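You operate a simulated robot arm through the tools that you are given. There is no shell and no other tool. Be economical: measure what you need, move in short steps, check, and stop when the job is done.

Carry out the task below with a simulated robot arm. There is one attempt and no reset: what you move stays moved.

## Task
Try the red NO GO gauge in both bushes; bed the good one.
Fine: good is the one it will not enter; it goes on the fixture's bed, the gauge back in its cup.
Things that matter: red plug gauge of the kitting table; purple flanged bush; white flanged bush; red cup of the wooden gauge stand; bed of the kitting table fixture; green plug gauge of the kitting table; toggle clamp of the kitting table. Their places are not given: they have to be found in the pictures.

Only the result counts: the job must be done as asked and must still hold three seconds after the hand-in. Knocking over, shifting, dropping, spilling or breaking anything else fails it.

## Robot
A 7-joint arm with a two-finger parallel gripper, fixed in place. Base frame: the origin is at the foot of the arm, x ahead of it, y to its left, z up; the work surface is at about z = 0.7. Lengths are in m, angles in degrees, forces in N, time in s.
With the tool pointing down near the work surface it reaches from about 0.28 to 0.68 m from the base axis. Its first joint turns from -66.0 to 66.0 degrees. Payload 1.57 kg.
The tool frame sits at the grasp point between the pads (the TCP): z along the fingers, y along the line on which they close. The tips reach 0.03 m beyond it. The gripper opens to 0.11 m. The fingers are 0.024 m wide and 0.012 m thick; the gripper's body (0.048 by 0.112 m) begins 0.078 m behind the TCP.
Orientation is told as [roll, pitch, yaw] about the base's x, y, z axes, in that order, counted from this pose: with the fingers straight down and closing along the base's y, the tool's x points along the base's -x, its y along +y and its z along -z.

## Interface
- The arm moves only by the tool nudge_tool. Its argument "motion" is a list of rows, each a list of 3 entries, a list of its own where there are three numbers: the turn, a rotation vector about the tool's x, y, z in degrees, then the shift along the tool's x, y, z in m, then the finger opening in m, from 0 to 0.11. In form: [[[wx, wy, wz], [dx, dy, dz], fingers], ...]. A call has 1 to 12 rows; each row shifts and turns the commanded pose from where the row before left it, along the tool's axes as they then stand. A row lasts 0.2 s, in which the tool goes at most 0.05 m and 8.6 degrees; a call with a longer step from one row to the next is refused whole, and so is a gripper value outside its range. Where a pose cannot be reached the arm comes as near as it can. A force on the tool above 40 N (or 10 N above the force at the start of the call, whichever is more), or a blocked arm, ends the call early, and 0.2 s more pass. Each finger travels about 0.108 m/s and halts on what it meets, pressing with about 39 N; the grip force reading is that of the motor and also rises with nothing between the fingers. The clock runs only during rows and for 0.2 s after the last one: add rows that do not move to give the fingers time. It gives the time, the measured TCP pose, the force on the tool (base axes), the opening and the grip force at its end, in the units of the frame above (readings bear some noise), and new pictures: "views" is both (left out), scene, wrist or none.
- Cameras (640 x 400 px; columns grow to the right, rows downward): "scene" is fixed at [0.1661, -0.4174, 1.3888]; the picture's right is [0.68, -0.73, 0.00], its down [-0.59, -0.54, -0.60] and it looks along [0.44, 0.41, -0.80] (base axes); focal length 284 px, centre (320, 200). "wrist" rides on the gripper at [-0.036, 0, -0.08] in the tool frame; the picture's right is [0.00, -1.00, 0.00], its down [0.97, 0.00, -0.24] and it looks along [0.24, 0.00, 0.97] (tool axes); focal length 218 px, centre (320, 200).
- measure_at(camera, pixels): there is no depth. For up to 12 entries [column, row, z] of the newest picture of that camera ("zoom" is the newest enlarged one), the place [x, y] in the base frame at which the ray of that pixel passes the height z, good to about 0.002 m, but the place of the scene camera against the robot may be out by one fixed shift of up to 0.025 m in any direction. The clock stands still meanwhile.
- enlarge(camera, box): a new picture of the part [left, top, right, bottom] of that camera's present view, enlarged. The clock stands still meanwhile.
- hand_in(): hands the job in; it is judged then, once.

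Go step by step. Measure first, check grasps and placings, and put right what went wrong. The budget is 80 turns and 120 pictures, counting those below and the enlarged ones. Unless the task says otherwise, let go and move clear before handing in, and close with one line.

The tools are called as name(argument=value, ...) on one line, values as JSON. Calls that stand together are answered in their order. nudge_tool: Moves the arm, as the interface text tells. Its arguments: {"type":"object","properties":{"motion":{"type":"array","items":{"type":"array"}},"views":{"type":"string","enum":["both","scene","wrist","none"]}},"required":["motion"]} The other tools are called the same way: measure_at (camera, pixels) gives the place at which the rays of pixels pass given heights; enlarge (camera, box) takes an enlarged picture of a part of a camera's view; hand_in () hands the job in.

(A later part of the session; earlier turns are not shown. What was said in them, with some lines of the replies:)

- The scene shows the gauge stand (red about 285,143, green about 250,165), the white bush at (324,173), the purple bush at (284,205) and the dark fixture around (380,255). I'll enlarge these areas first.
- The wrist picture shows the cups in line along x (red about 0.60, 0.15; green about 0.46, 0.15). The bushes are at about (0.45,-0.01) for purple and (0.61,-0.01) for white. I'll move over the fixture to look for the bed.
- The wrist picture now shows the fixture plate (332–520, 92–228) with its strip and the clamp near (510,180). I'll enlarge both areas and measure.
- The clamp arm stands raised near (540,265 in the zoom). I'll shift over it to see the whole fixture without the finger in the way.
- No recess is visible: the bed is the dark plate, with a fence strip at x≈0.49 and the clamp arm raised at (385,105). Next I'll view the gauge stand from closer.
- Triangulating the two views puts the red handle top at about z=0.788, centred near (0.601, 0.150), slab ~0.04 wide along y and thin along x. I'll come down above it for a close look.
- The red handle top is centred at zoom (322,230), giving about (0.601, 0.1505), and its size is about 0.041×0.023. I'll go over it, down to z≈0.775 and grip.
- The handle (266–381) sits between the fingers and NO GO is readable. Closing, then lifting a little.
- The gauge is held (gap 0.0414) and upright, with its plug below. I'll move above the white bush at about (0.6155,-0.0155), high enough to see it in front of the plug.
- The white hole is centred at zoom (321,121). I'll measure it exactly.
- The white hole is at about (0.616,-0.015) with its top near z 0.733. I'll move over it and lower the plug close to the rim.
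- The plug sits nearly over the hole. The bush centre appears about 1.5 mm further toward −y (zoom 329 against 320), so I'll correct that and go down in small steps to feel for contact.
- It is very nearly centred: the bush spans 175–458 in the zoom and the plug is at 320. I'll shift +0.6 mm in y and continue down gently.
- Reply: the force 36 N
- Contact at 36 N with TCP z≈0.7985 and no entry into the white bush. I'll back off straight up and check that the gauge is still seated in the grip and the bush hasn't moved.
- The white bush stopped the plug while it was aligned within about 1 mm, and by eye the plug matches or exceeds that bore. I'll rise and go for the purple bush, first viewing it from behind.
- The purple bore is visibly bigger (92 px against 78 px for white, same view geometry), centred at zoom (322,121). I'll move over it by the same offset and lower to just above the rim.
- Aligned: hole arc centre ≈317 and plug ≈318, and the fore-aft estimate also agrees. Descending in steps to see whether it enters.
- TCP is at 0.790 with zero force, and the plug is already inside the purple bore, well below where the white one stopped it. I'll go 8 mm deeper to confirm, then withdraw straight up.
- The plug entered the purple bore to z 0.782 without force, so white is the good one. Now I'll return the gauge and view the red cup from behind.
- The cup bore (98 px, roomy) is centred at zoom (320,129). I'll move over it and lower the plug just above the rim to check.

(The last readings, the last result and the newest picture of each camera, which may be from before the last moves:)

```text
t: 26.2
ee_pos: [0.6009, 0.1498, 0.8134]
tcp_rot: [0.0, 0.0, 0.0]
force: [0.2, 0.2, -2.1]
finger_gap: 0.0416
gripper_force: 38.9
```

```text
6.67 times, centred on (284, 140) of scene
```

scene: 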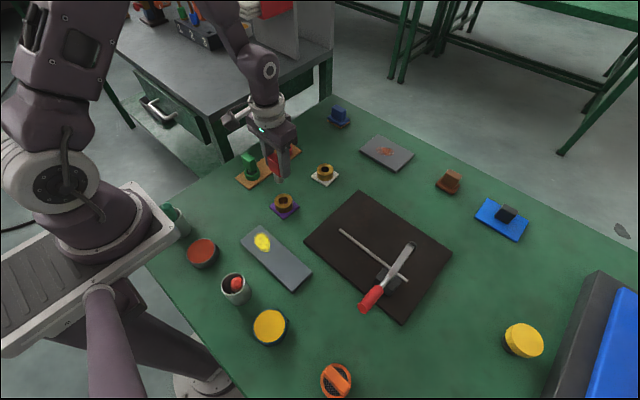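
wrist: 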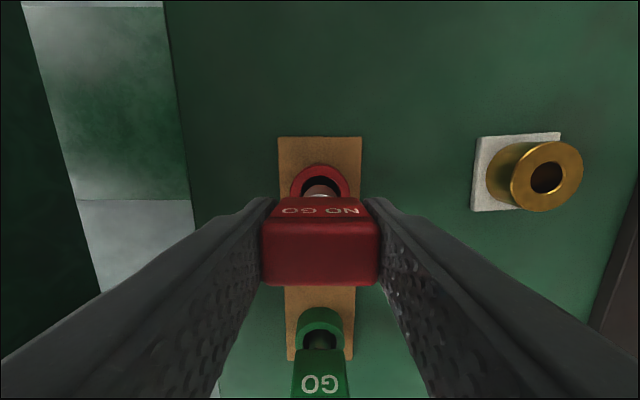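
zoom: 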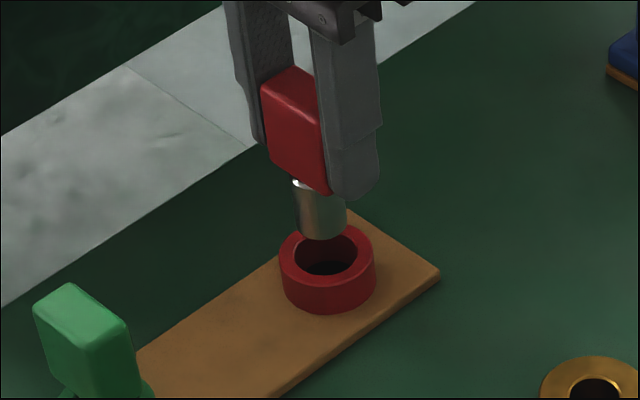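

Well centred (cup arc 243–395, plug 250–388). Lowering the plug into the cup.

nudge_tool(motion=[[[0, 0, 0], [0, 0, 0.01], 0.03], [[0, 0, 0], [0, 0, 0.01], 0.03], [[0, 0, 0], [0, 0, 0.008], 0.03], [[0, 0, 0], [0, 0, 0.004], 0.03], [[0, 0, 0], [0, 0, 0], 0.03]], views="none")

nudge_tool(motion=[[[0, 0, 0], [0, 0, 0.0015], 0.03], [[0, 0, 0], [0, 0, 0.001], 0.03], [[0, 0, 0], [0, 0, 0], 0.03]], views="wrist")

enlarge(camera="scene", box=[244, 110, 324, 170])

```text
t: 27.4
ee_pos: [0.6006, 0.1502, 0.779]
tcp_rot: [0.0, 0.0, 0.0]
force: [-0.3, -0.6, -1.4]
finger_gap: 0.0417
gripper_force: 38.8
```

```text
t: 28.2
ee_pos: [0.6008, 0.1491, 0.7774]
tcp_rot: [-0.2, 0.0, 0.0]
force: [0.2, 0.2, -2.0]
finger_gap: 0.0414
gripper_force: 38.9
```

wrist: 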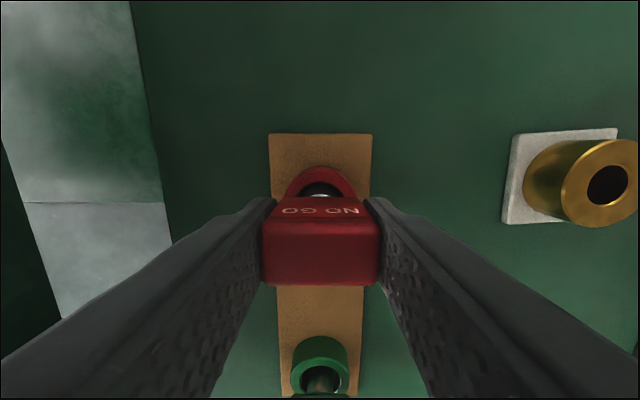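

```text
6.67 times, centred on (284, 140) of scene
```

zoom: 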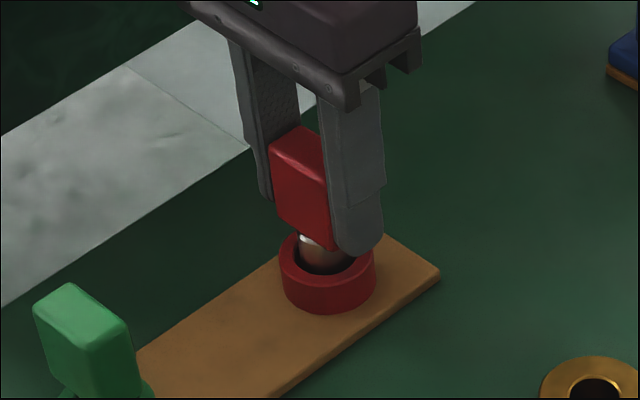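

The plug is inside the cup with no contact force yet. I'll lower it another 1 mm at a time to find the floor.

nudge_tool(motion=[[[0, 0, 0], [0, 0, 0.001], 0.03], [[0, 0, 0], [0, 0, 0.0007], 0.03], [[0, 0, 0], [0, 0, 0], 0.03]], views="none")

nudge_tool(motion=[[[0, 0, 0], [0, 0, 0.0006], 0.03], [[0, 0, 0], [0, 0, 0], 0.03]], views="none")

```text
t: 29.0
ee_pos: [0.6008, 0.1498, 0.7763]
tcp_rot: [0.1, 0.1, 0.0]
force: [0.5, -0.4, -0.9]
finger_gap: 0.0416
gripper_force: 38.6
```

```text
t: 29.6
ee_pos: [0.6014, 0.1505, 0.7761]
tcp_rot: [0.0, -0.1, 0.0]
force: [-0.3, -0.1, -1.3]
finger_gap: 0.0415
gripper_force: 39.0
```

Still free at 0.776, consistent with a small upward slip in the grip. Two more small steps.

nudge_tool(motion=[[[0, 0, 0], [0, 0, 0.0008], 0.03], [[0, 0, 0], [0, 0, 0], 0.03]], views="none")

nudge_tool(motion=[[[0, 0, 0], [0, 0, 0.0008], 0.03], [[0, 0, 0], [0, 0, 0], 0.03]], views="wrist")

```text
t: 30.2
ee_pos: [0.6011, 0.1497, 0.775]
tcp_rot: [0.0, 0.0, 0.0]
force: [-0.1, -0.6, -1.9]
finger_gap: 0.0414
gripper_force: 38.9
```

```text
t: 30.8
ee_pos: [0.6009, 0.1509, 0.7736]
tcp_rot: [-0.1, -0.1, 0.0]
force: [-1.5, -1.3, 3.5]
finger_gap: 0.0415
gripper_force: 38.5
```

wrist: 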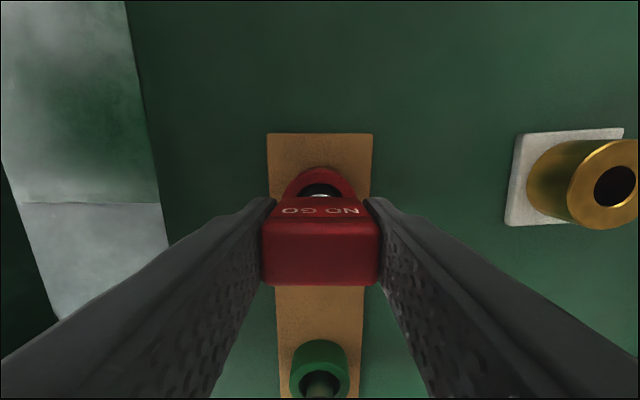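

The upward force of 3.5 N shows the gauge resting on the cup floor at z 0.7736. I'll open gently and rise.

nudge_tool(motion=[[[0, 0, 0], [0, 0, 0], 0.05], [[0, 0, 0], [0, 0, 0], 0.07], [[0, 0, 0], [0, 0, 0], 0.1], [[0, 0, 0], [0, 0, 0], 0.1], [[0, 0, 0], [0, 0, -0.03], 0.1], [[0, 0, 0], [0, 0, -0.04], 0.1], [[0, 0, 0], [0, 0, -0.04], 0.1], [[0, 0, 0], [0, 0, 0], 0.1]], views="both")

enlarge(camera="scene", box=[244, 110, 354, 190])

```text
t: 32.6
ee_pos: [0.5996, 0.1504, 0.8835]
tcp_rot: [-0.1, 0.0, 0.1]
force: [0.3, -0.8, 1.3]
finger_gap: 0.0997
gripper_force: 0.0
```

scene: 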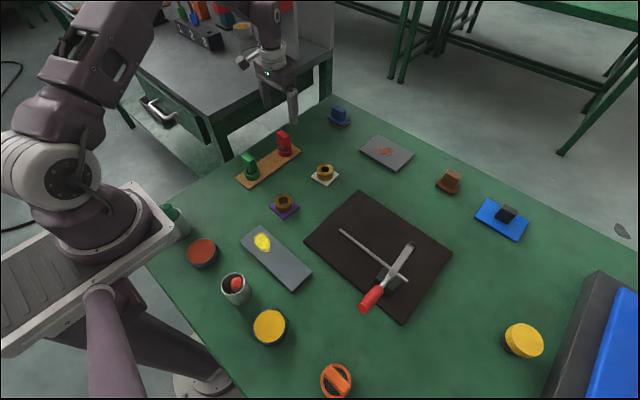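
wrist: 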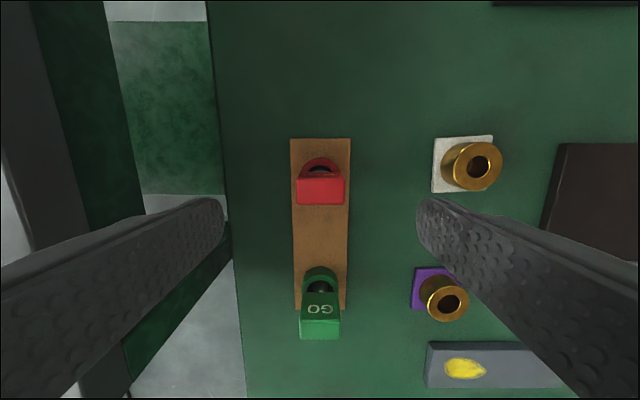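

```text
5.00 times, centred on (299, 150) of scene
```

zoom: 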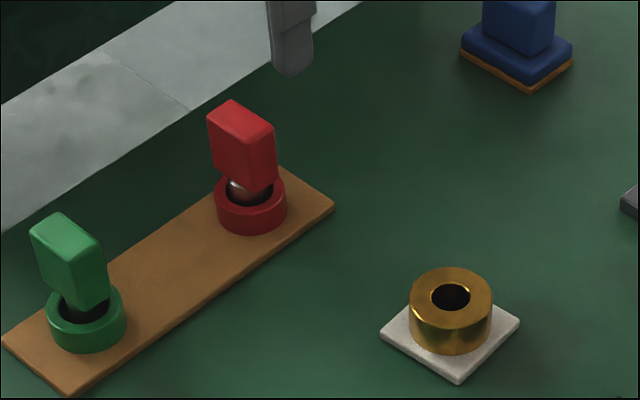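

The red gauge is back in its cup upright. Now I'll go to the white bush at (0.616,-0.016) and stop above it to check.

nudge_tool(motion=[[[0, 0, 0], [-0.004, -0.0415, 0], 0.1], [[0, 0, 0], [-0.004, -0.0415, 0], 0.1], [[0, 0, 0], [-0.004, -0.0415, 0], 0.1], [[0, 0, 0], [-0.0032, -0.0415, 0], 0.1], [[0, 0, 0], [0, 0, 0.04], 0.1], [[0, 0, 0], [0, 0, 0.04], 0.1], [[0, 0, 0], [0, 0, 0.02], 0.1], [[0, 0, 0], [0, 0, 0], 0.1], [[0, 0, 0], [0, 0, 0], 0.1]], views="wrist")

enlarge(camera="scene", box=[284, 130, 364, 190])

```text
t: 34.6
ee_pos: [0.6155, -0.0162, 0.7838]
tcp_rot: [0.0, 0.0, 0.0]
force: [-0.3, -0.3, 0.2]
finger_gap: 0.1003
gripper_force: 0.1
```

wrist: 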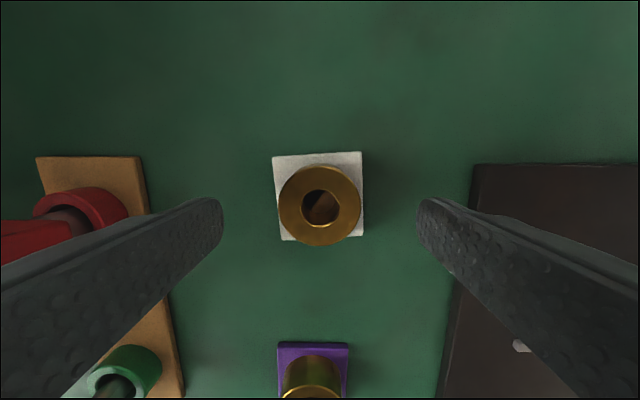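

```text
6.67 times, centred on (324, 160) of scene
```

zoom: 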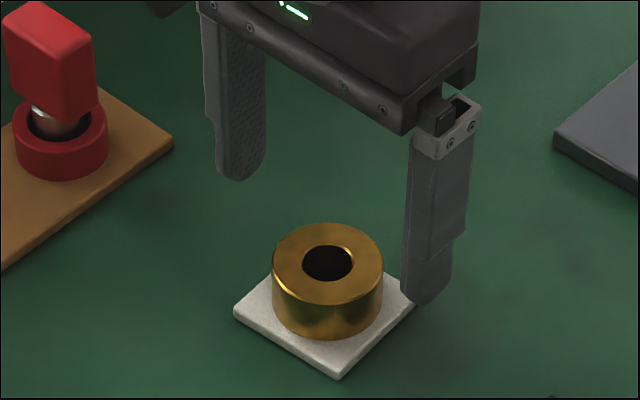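

The bush is centred between the fingers (disc 278–363, col 320). Descending to z≈0.743 so the tips stay above the flange, then gripping.

nudge_tool(motion=[[[0, 0, 0], [0, 0, 0.02], 0.1], [[0, 0, 0], [0, 0, 0.0205], 0.1], [[0, 0, 0], [0, 0, 0], 0.07], [[0, 0, 0], [0, 0, 0], 0.07]], views="wrist")

enlarge(camera="scene", box=[284, 130, 364, 190])

```text
t: 35.6
ee_pos: [0.6161, -0.0157, 0.743]
tcp_rot: [0.0, 0.1, 0.0]
force: [0.1, 0.7, 0.6]
finger_gap: 0.0699
gripper_force: 0.1
```

wrist: 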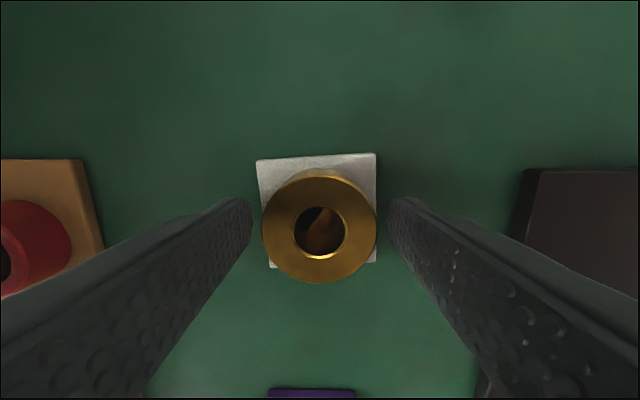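

```text
6.67 times, centred on (324, 160) of scene
```

zoom: 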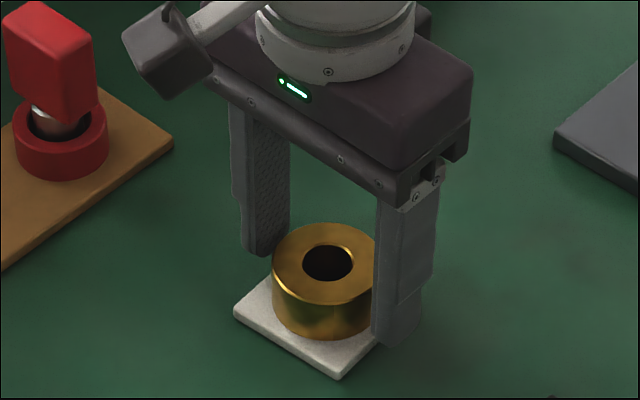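

The fingers straddle the boss just above the flange. Closing, then lifting.

nudge_tool(motion=[[[0, 0, 0], [0, 0, 0], 0.055], [[0, 0, 0], [0, 0, 0], 0.04], [[0, 0, 0], [0, 0, 0], 0.04], [[0, 0, 0], [0, 0, 0], 0.04]], views="none")

nudge_tool(motion=[[[0, 0, 0], [0, 0, -0.01], 0.04], [[0, 0, 0], [0, 0, -0.03], 0.04], [[0, 0, 0], [0, 0, -0.04], 0.04], [[0, 0, 0], [0, 0, -0.04], 0.04], [[0, 0, 0], [0, 0, 0], 0.04]], views="both")

enlarge(camera="scene", box=[274, 90, 374, 170])

```text
t: 36.6
ee_pos: [0.6148, -0.0152, 0.7434]
tcp_rot: [0.1, 0.0, 0.0]
force: [0.0, 0.6, -0.3]
finger_gap: 0.0527
gripper_force: 38.9
```

```text
t: 37.8
ee_pos: [0.6176, -0.0158, 0.8632]
tcp_rot: [0.0, 0.1, 0.0]
force: [0.5, 0.0, -0.3]
finger_gap: 0.0403
gripper_force: 0.0
```

scene: 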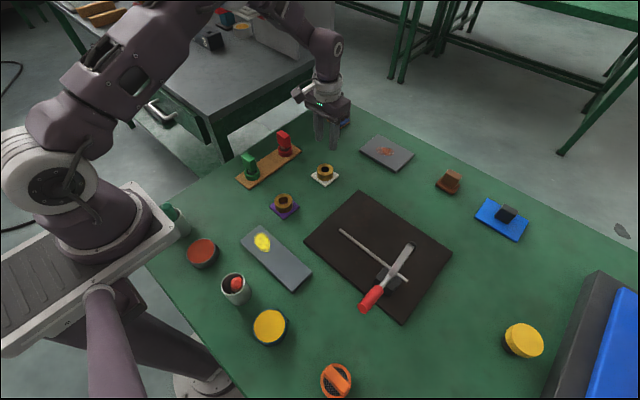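
wrist: 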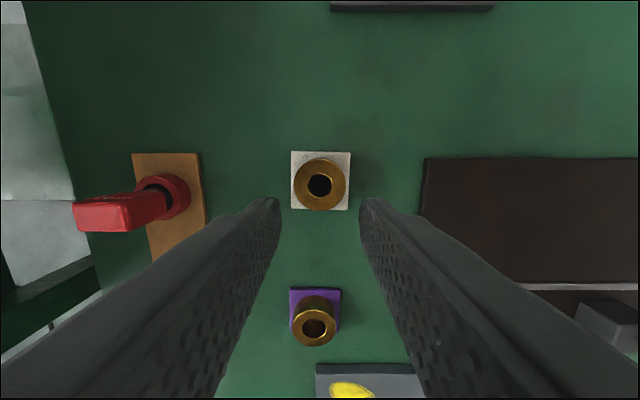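

```text
5.00 times, centred on (324, 130) of scene
```

zoom: 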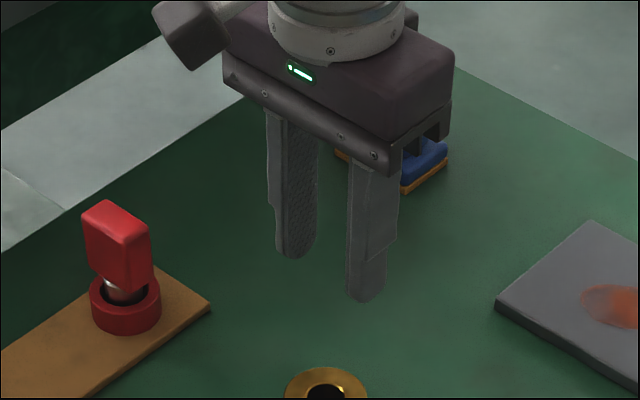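

The gap reads 0.0403 and the bush is still on the table at (320,180): it slipped out of the grip, apparently still upright. I'll look closely before regrasping.

enlarge(camera="scene", box=[294, 145, 354, 195])

enlarge(camera="wrist", box=[270, 130, 370, 230])

measure_at(camera="wrist", pixels=[[291, 151, 0.703], [350, 152, 0.703], [349, 210, 0.703], [291, 209, 0.703], [320, 185, 0.733]])

```text
8.00 times, centred on (324, 170) of scene
```

zoom: 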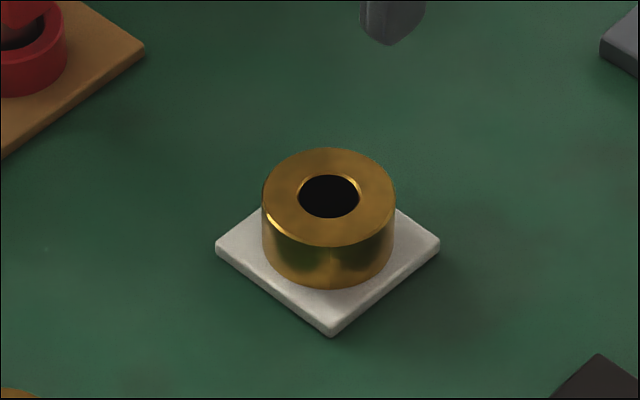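

```text
4.00 times, centred on (320, 180) of wrist
```

zoom: 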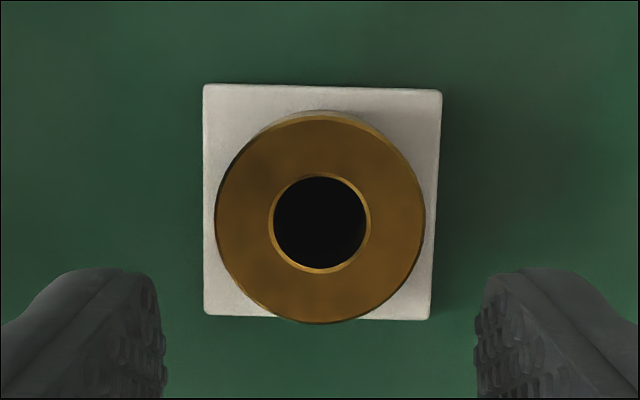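

```text
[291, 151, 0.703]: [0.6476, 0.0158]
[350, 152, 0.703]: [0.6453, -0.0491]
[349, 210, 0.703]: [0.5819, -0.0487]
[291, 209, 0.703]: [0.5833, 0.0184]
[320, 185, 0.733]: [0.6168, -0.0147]
```

The bush stands upright at about (0.616,-0.016), turned a few degrees, with boss from ~0.708 to ~0.733. I'll regrasp lower (tips ≈0.710) and lift very slowly while watching the readings.

nudge_tool(motion=[[[0, 0, 0], [0, 0, 0], 0.08], [[0, 0, 0], [0, 0, 0], 0.08], [[0, 0, 0], [0, 0, 0.04], 0.08], [[0, 0, 0], [0, 0, 0.04], 0.08], [[0, 0, 0], [0, 0, 0.03], 0.08], [[0, 0, 0], [0, 0, 0.01], 0.08], [[0, 0, 0], [0, 0, 0.003], 0.08], [[0, 0, 0], [0, 0, 0], 0.08]], views="wrist")

enlarge(camera="scene", box=[294, 145, 354, 195])

```text
t: 39.6
ee_pos: [0.615, -0.0151, 0.7397]
tcp_rot: [0.0, 0.0, 0.0]
force: [-0.3, 0.1, -0.4]
finger_gap: 0.08
gripper_force: 0.0
```

wrist: 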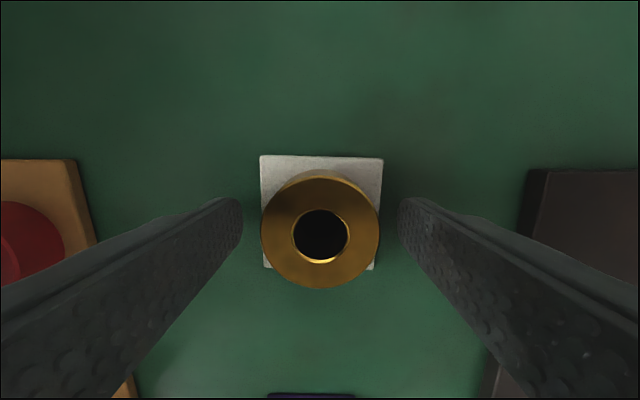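

```text
8.00 times, centred on (324, 170) of scene
```

zoom: 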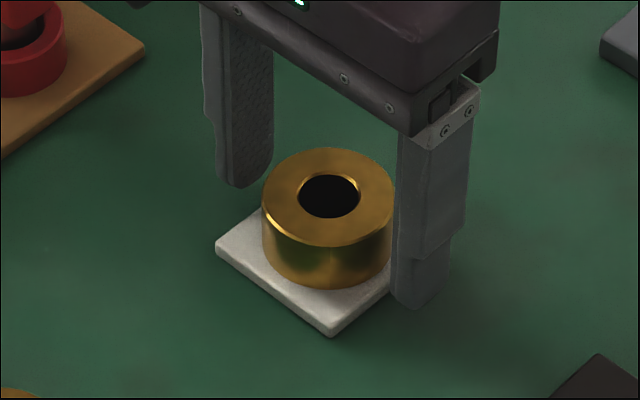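

Centred, no contact. Closing and lifting 6 mm in slow steps.

nudge_tool(motion=[[[0, 0, 0], [-0.0005, 0, 0], 0.06], [[0, 0, 0], [0, 0, 0], 0.05], [[0, 0, 0], [0, 0, 0], 0.03], [[0, 0, 0], [0, 0, 0], 0.03], [[0, 0, 0], [0, 0, 0], 0.03]], views="none")

nudge_tool(motion=[[[0, 0, 0], [0, 0, -0.001], 0.03], [[0, 0, 0], [0, 0, -0.001], 0.03], [[0, 0, 0], [0, 0, -0.002], 0.03], [[0, 0, 0], [0, 0, -0.002], 0.03], [[0, 0, 0], [0, 0, 0], 0.03]], views="wrist")

enlarge(camera="scene", box=[294, 145, 354, 195])

```text
t: 40.8
ee_pos: [0.6156, -0.0164, 0.7388]
tcp_rot: [0.0, 0.0, 0.0]
force: [0.2, -0.8, 0.7]
finger_gap: 0.0518
gripper_force: 38.7
```

```text
t: 42.0
ee_pos: [0.6165, -0.0168, 0.7469]
tcp_rot: [-0.1, 0.1, 0.0]
force: [0.3, -0.4, -3.6]
finger_gap: 0.0515
gripper_force: 38.9
```

wrist: 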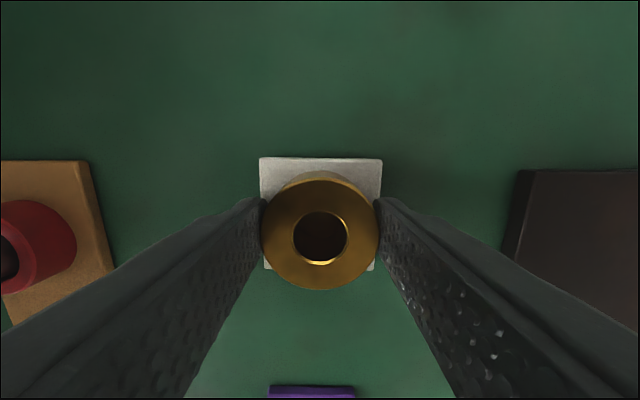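

```text
8.00 times, centred on (324, 170) of scene
```

zoom: 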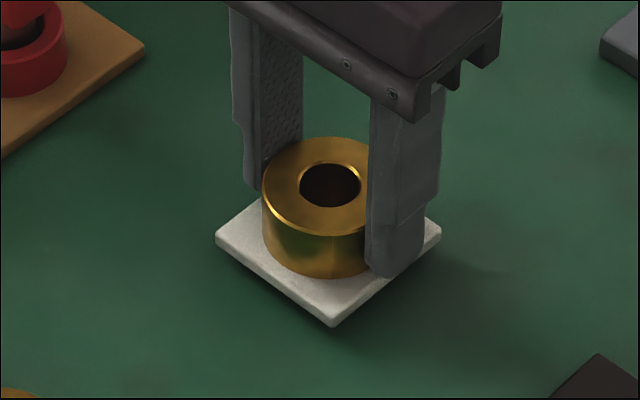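

It lifted this time: rim row moved 148→137 in the zoom, weight about 3.5 N, gap 0.0515. I'll keep lifting slowly.

nudge_tool(motion=[[[0, 0, 0], [0, 0, -0.003], 0.03], [[0, 0, 0], [0, 0, -0.005], 0.03], [[0, 0, 0], [0, 0, -0.006], 0.03], [[0, 0, 0], [0, 0, -0.008], 0.03], [[0, 0, 0], [0, 0, -0.008], 0.03], [[0, 0, 0], [0, 0, -0.008], 0.03], [[0, 0, 0], [0, 0, -0.006], 0.03], [[0, 0, 0], [0, 0, -0.003], 0.03], [[0, 0, 0], [0, 0, 0], 0.03]], views="wrist")

enlarge(camera="scene", box=[284, 115, 364, 185])

```text
t: 44.0
ee_pos: [0.6166, -0.0148, 0.7929]
tcp_rot: [0.0, 0.0, 0.0]
force: [-0.1, 0.5, -3.9]
finger_gap: 0.0517
gripper_force: 38.9
```

wrist: 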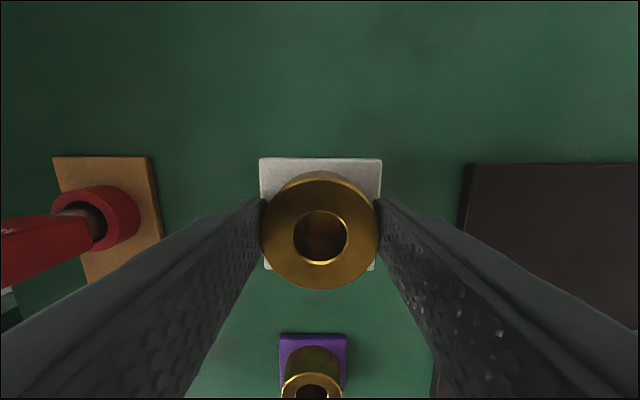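

```text
5.71 times, centred on (324, 150) of scene
```

zoom: 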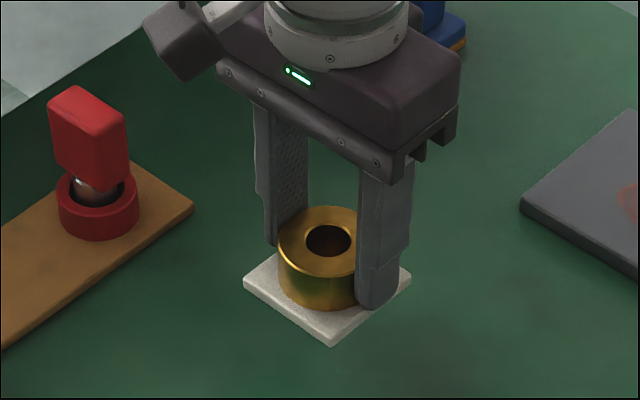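

The bush is secure at z 0.793. I'll carry it smoothly to above the bed at about (0.56,-0.255), beyond the fence and clear of the clamp.

nudge_tool(motion=[[[0, 0, 0], [0.002, -0.009, 0], 0.03], [[0, 0, 0], [0.005, -0.02, 0], 0.03], [[0, 0, 0], [0.006, -0.025, 0], 0.03], [[0, 0, 0], [0.006, -0.026, 0], 0.03], [[0, 0, 0], [0.006, -0.026, 0], 0.03], [[0, 0, 0], [0.006, -0.026, 0], 0.03], [[0, 0, 0], [0.006, -0.026, 0], 0.03], [[0, 0, 0], [0.006, -0.026, 0], 0.03], [[0, 0, 0], [0.006, -0.026, 0], 0.03], [[0, 0, 0], [0.005, -0.02, 0], 0.03], [[0, 0, 0], [0.003, -0.009, 0], 0.03], [[0, 0, 0], [0, 0, 0], 0.03]], views="both")

enlarge(camera="scene", box=[310, 160, 470, 290])

```text
t: 46.6
ee_pos: [0.5602, -0.2557, 0.7927]
tcp_rot: [0.0, 0.0, 0.0]
force: [0.2, 0.0, -3.4]
finger_gap: 0.0516
gripper_force: 39.1
```

scene: 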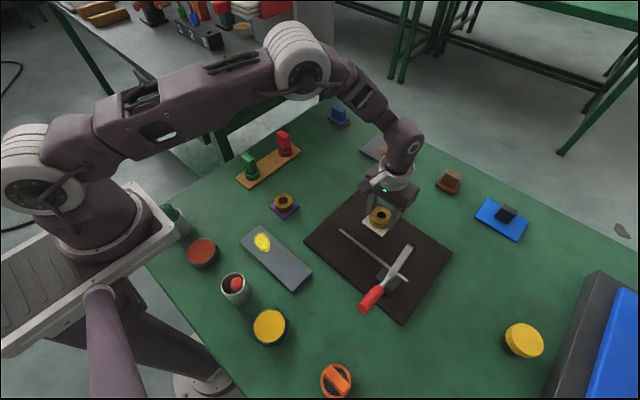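
wrist: 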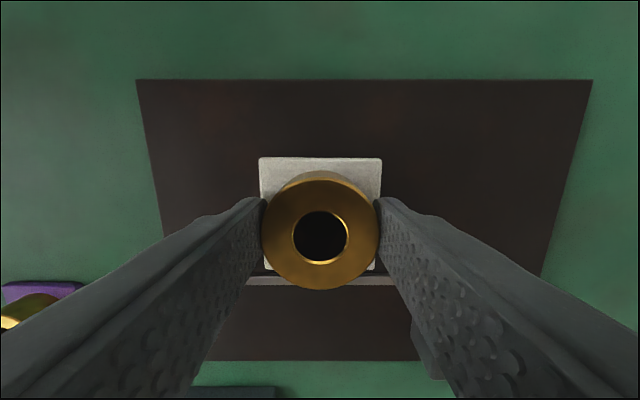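

```text
3.08 times, centred on (390, 225) of scene
```

zoom: 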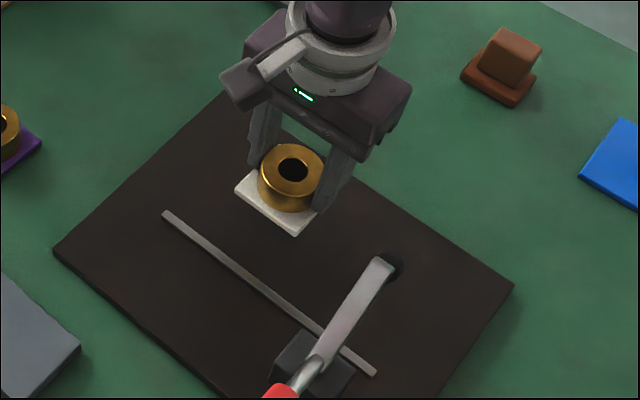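

The bush hangs over the bed, clear of fence and clamp. I'll lower it in stages, watching for contact.

nudge_tool(motion=[[[0, 0, 0], [0, 0, 0.007], 0.03], [[0, 0, 0], [0, 0, 0.008], 0.03], [[0, 0, 0], [0, 0, 0.005], 0.03], [[0, 0, 0], [0, 0, 0], 0.03]], views="none")

enlarge(camera="scene", box=[350, 190, 410, 240])

```text
t: 47.6
ee_pos: [0.5609, -0.2546, 0.7727]
tcp_rot: [0.0, 0.1, 0.0]
force: [-0.1, -1.4, -3.7]
finger_gap: 0.0517
gripper_force: 38.8
```

```text
8.00 times, centred on (380, 215) of scene
```

zoom: 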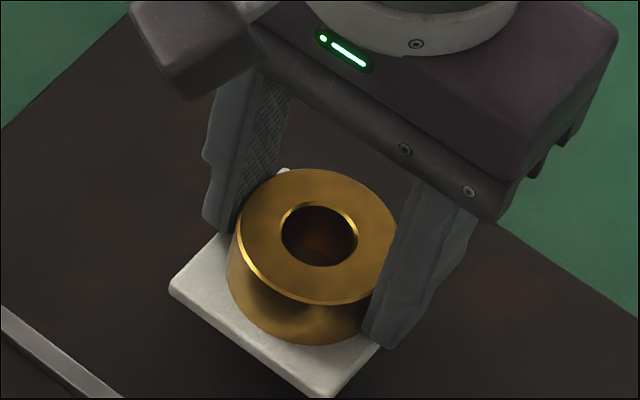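

Still hanging free at 0.7727. Continuing down in small steps.

nudge_tool(motion=[[[0, 0, 0], [0, 0, 0.003], 0.03], [[0, 0, 0], [0, 0, 0.003], 0.03], [[0, 0, 0], [0, 0, 0.002], 0.03], [[0, 0, 0], [0, 0, 0], 0.03]], views="none")

nudge_tool(motion=[[[0, 0, 0], [0, 0, 0.002], 0.03], [[0, 0, 0], [0, 0, 0.001], 0.03], [[0, 0, 0], [0, 0, 0], 0.03]], views="none")

nudge_tool(motion=[[[0, 0, 0], [0, 0, 0.001], 0.03], [[0, 0, 0], [0, 0, 0.001], 0.03], [[0, 0, 0], [0, 0, 0], 0.03]], views="none")

```text
t: 48.6
ee_pos: [0.5605, -0.2552, 0.7657]
tcp_rot: [0.1, 0.1, -0.1]
force: [0.3, 0.1, -3.2]
finger_gap: 0.0518
gripper_force: 38.8
```

```text
t: 49.4
ee_pos: [0.5594, -0.2541, 0.7621]
tcp_rot: [0.0, 0.0, 0.0]
force: [-0.4, 0.6, -3.2]
finger_gap: 0.0519
gripper_force: 38.9
```

```text
t: 50.2
ee_pos: [0.5595, -0.2554, 0.7609]
tcp_rot: [0.0, 0.0, 0.0]
force: [-0.4, -0.3, -3.0]
finger_gap: 0.0516
gripper_force: 39.6
```

Still hanging at 0.7605. I'll continue with 2 mm calls.

nudge_tool(motion=[[[0, 0, 0], [0, 0, 0.001], 0.03], [[0, 0, 0], [0, 0, 0.001], 0.03], [[0, 0, 0], [0, 0, 0], 0.03]], views="none")

nudge_tool(motion=[[[0, 0, 0], [0, 0, 0.001], 0.03], [[0, 0, 0], [0, 0, 0.001], 0.03], [[0, 0, 0], [0, 0, 0], 0.03]], views="none")

enlarge(camera="scene", box=[350, 190, 410, 240])

```text
t: 51.0
ee_pos: [0.5603, -0.2552, 0.7582]
tcp_rot: [0.0, -0.1, -0.1]
force: [0.4, 0.1, -3.8]
finger_gap: 0.0515
gripper_force: 38.7
```

```text
t: 51.8
ee_pos: [0.5597, -0.2541, 0.7577]
tcp_rot: [0.0, 0.1, 0.0]
force: [0.2, -0.8, -2.8]
finger_gap: 0.0518
gripper_force: 39.1
```

```text
8.00 times, centred on (380, 215) of scene
```

zoom: 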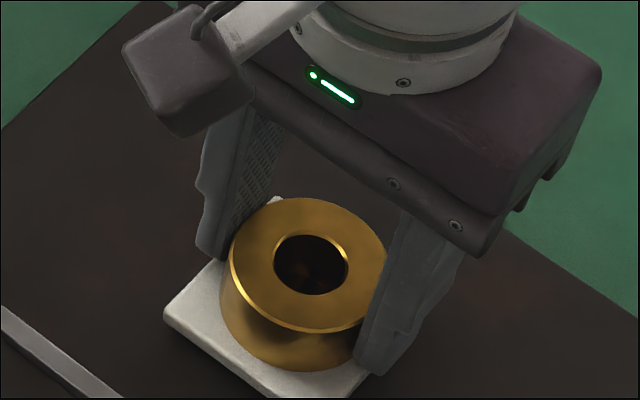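

No contact yet at ~0.757; continuing.

nudge_tool(motion=[[[0, 0, 0], [0, 0, 0.001], 0.03], [[0, 0, 0], [0, 0, 0.001], 0.03], [[0, 0, 0], [0, 0, 0], 0.03]], views="none")

nudge_tool(motion=[[[0, 0, 0], [0, 0, 0.001], 0.03], [[0, 0, 0], [0, 0, 0.0005], 0.03], [[0, 0, 0], [0, 0, 0], 0.03]], views="none")

nudge_tool(motion=[[[0, 0, 0], [0, 0, 0.001], 0.03], [[0, 0, 0], [0, 0, 0.0005], 0.03], [[0, 0, 0], [0, 0, 0], 0.03]], views="none")

```text
t: 52.6
ee_pos: [0.5584, -0.2548, 0.7548]
tcp_rot: [0.0, 0.0, 0.0]
force: [-0.1, 0.0, -3.5]
finger_gap: 0.0519
gripper_force: 39.0
```

```text
t: 53.4
ee_pos: [0.5593, -0.2548, 0.7522]
tcp_rot: [0.0, 0.0, 0.1]
force: [-0.4, -0.1, -3.6]
finger_gap: 0.0517
gripper_force: 38.9
```

```text
t: 54.2
ee_pos: [0.5598, -0.2549, 0.7524]
tcp_rot: [0.0, 0.0, -0.1]
force: [-5.6, 5.3, 17.0]
finger_gap: 0.0516
gripper_force: 38.8
```

Contact at z≈0.752 (17 N). I'll ease up 0.5 mm, check, and look before opening.

nudge_tool(motion=[[[0, 0, 0], [0, 0, -0.0005], 0.03], [[0, 0, 0], [0, 0, 0], 0.03]], views="wrist")

enlarge(camera="scene", box=[340, 190, 420, 250])

```text
t: 54.8
ee_pos: [0.5599, -0.2544, 0.7513]
tcp_rot: [0.1, 0.0, 0.1]
force: [-1.3, 1.2, 10.2]
finger_gap: 0.0517
gripper_force: 38.6
```

wrist: 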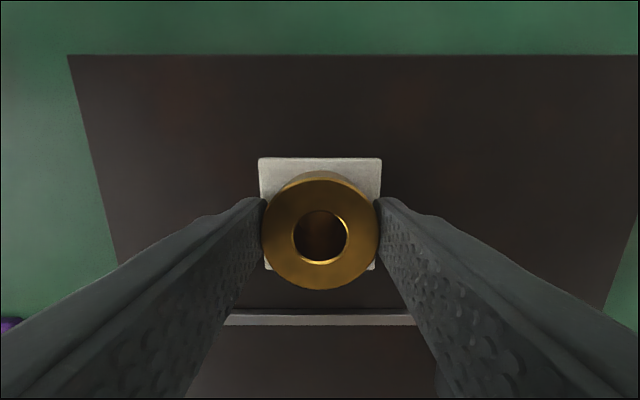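

```text
6.67 times, centred on (380, 220) of scene
```

zoom: 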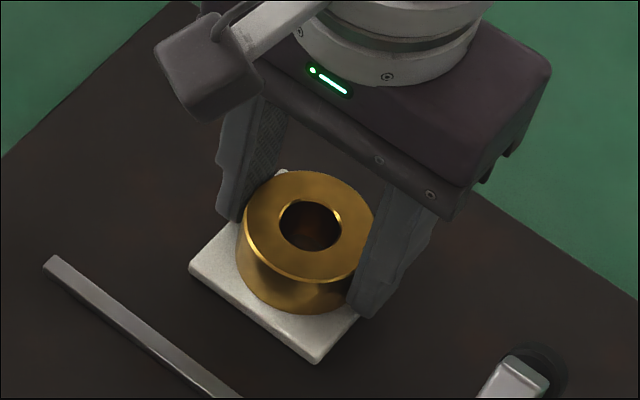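

The bush sits flat on the bed, clear of the fence. Opening modestly (to stay clear of the clamp) and rising.

nudge_tool(motion=[[[0, 0, 0], [0, 0, 0], 0.056], [[0, 0, 0], [0, 0, 0], 0.065], [[0, 0, 0], [0, 0, 0], 0.075], [[0, 0, 0], [0, 0, 0], 0.075], [[0, 0, 0], [0, 0, -0.02], 0.075], [[0, 0, 0], [0, 0, -0.04], 0.075], [[0, 0, 0], [0, 0, -0.045], 0.075], [[0, 0, 0], [0, 0, -0.045], 0.075], [[0, 0, 0], [0, 0, -0.045], 0.075], [[0, 0, 0], [0, 0, 0], 0.075]], views="both")

enlarge(camera="scene", box=[300, 180, 460, 300])

enlarge(camera="scene", box=[220, 110, 340, 230])

```text
t: 57.0
ee_pos: [0.5592, -0.2563, 0.9484]
tcp_rot: [0.0, 0.1, -0.1]
force: [0.4, -0.7, 0.1]
finger_gap: 0.075
gripper_force: 0.1
```

scene: 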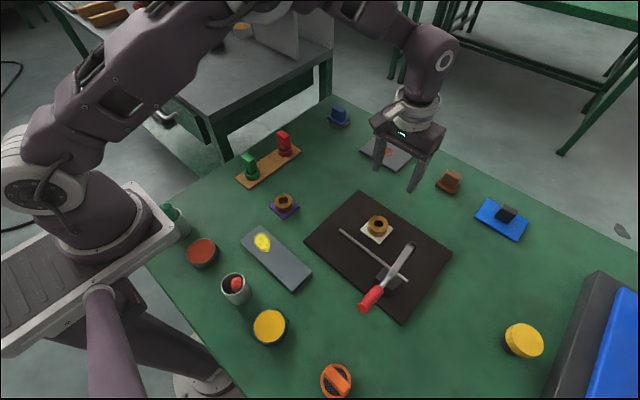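
wrist: 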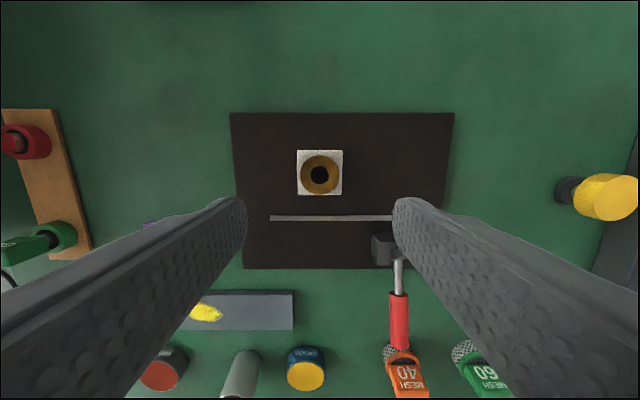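

```text
3.33 times, centred on (380, 240) of scene
```

zoom: 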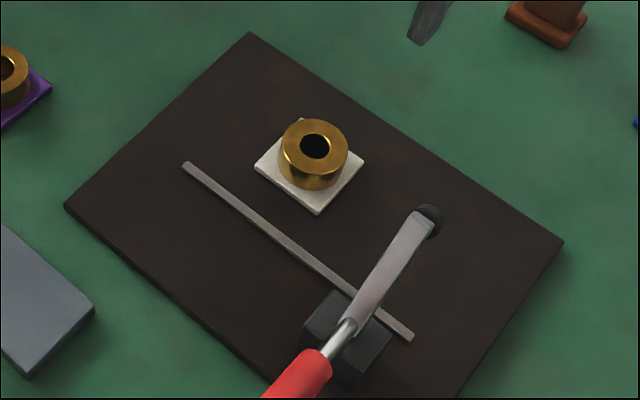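

```text
3.33 times, centred on (280, 170) of scene
```

zoom: 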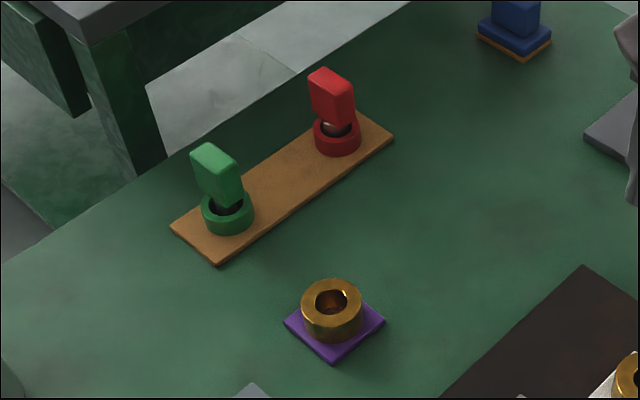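

The white bush stands flat on the bed at wrist (320,172). The red gauge is upright in its cup, and the purple bush, green gauge and clamp are undisturbed. Handing in.

hand_in()

```text
The job is handed in.
```

The job is handed in: the white bush is the good one (the red NO GO gauge would not enter it, but went freely into the purple), and it now sits on the fixture's bed with the gauge back in its red cup. The white bush slipped out of my grip on the first lift and turned a few degrees, but stayed upright and came up cleanly on the second try.
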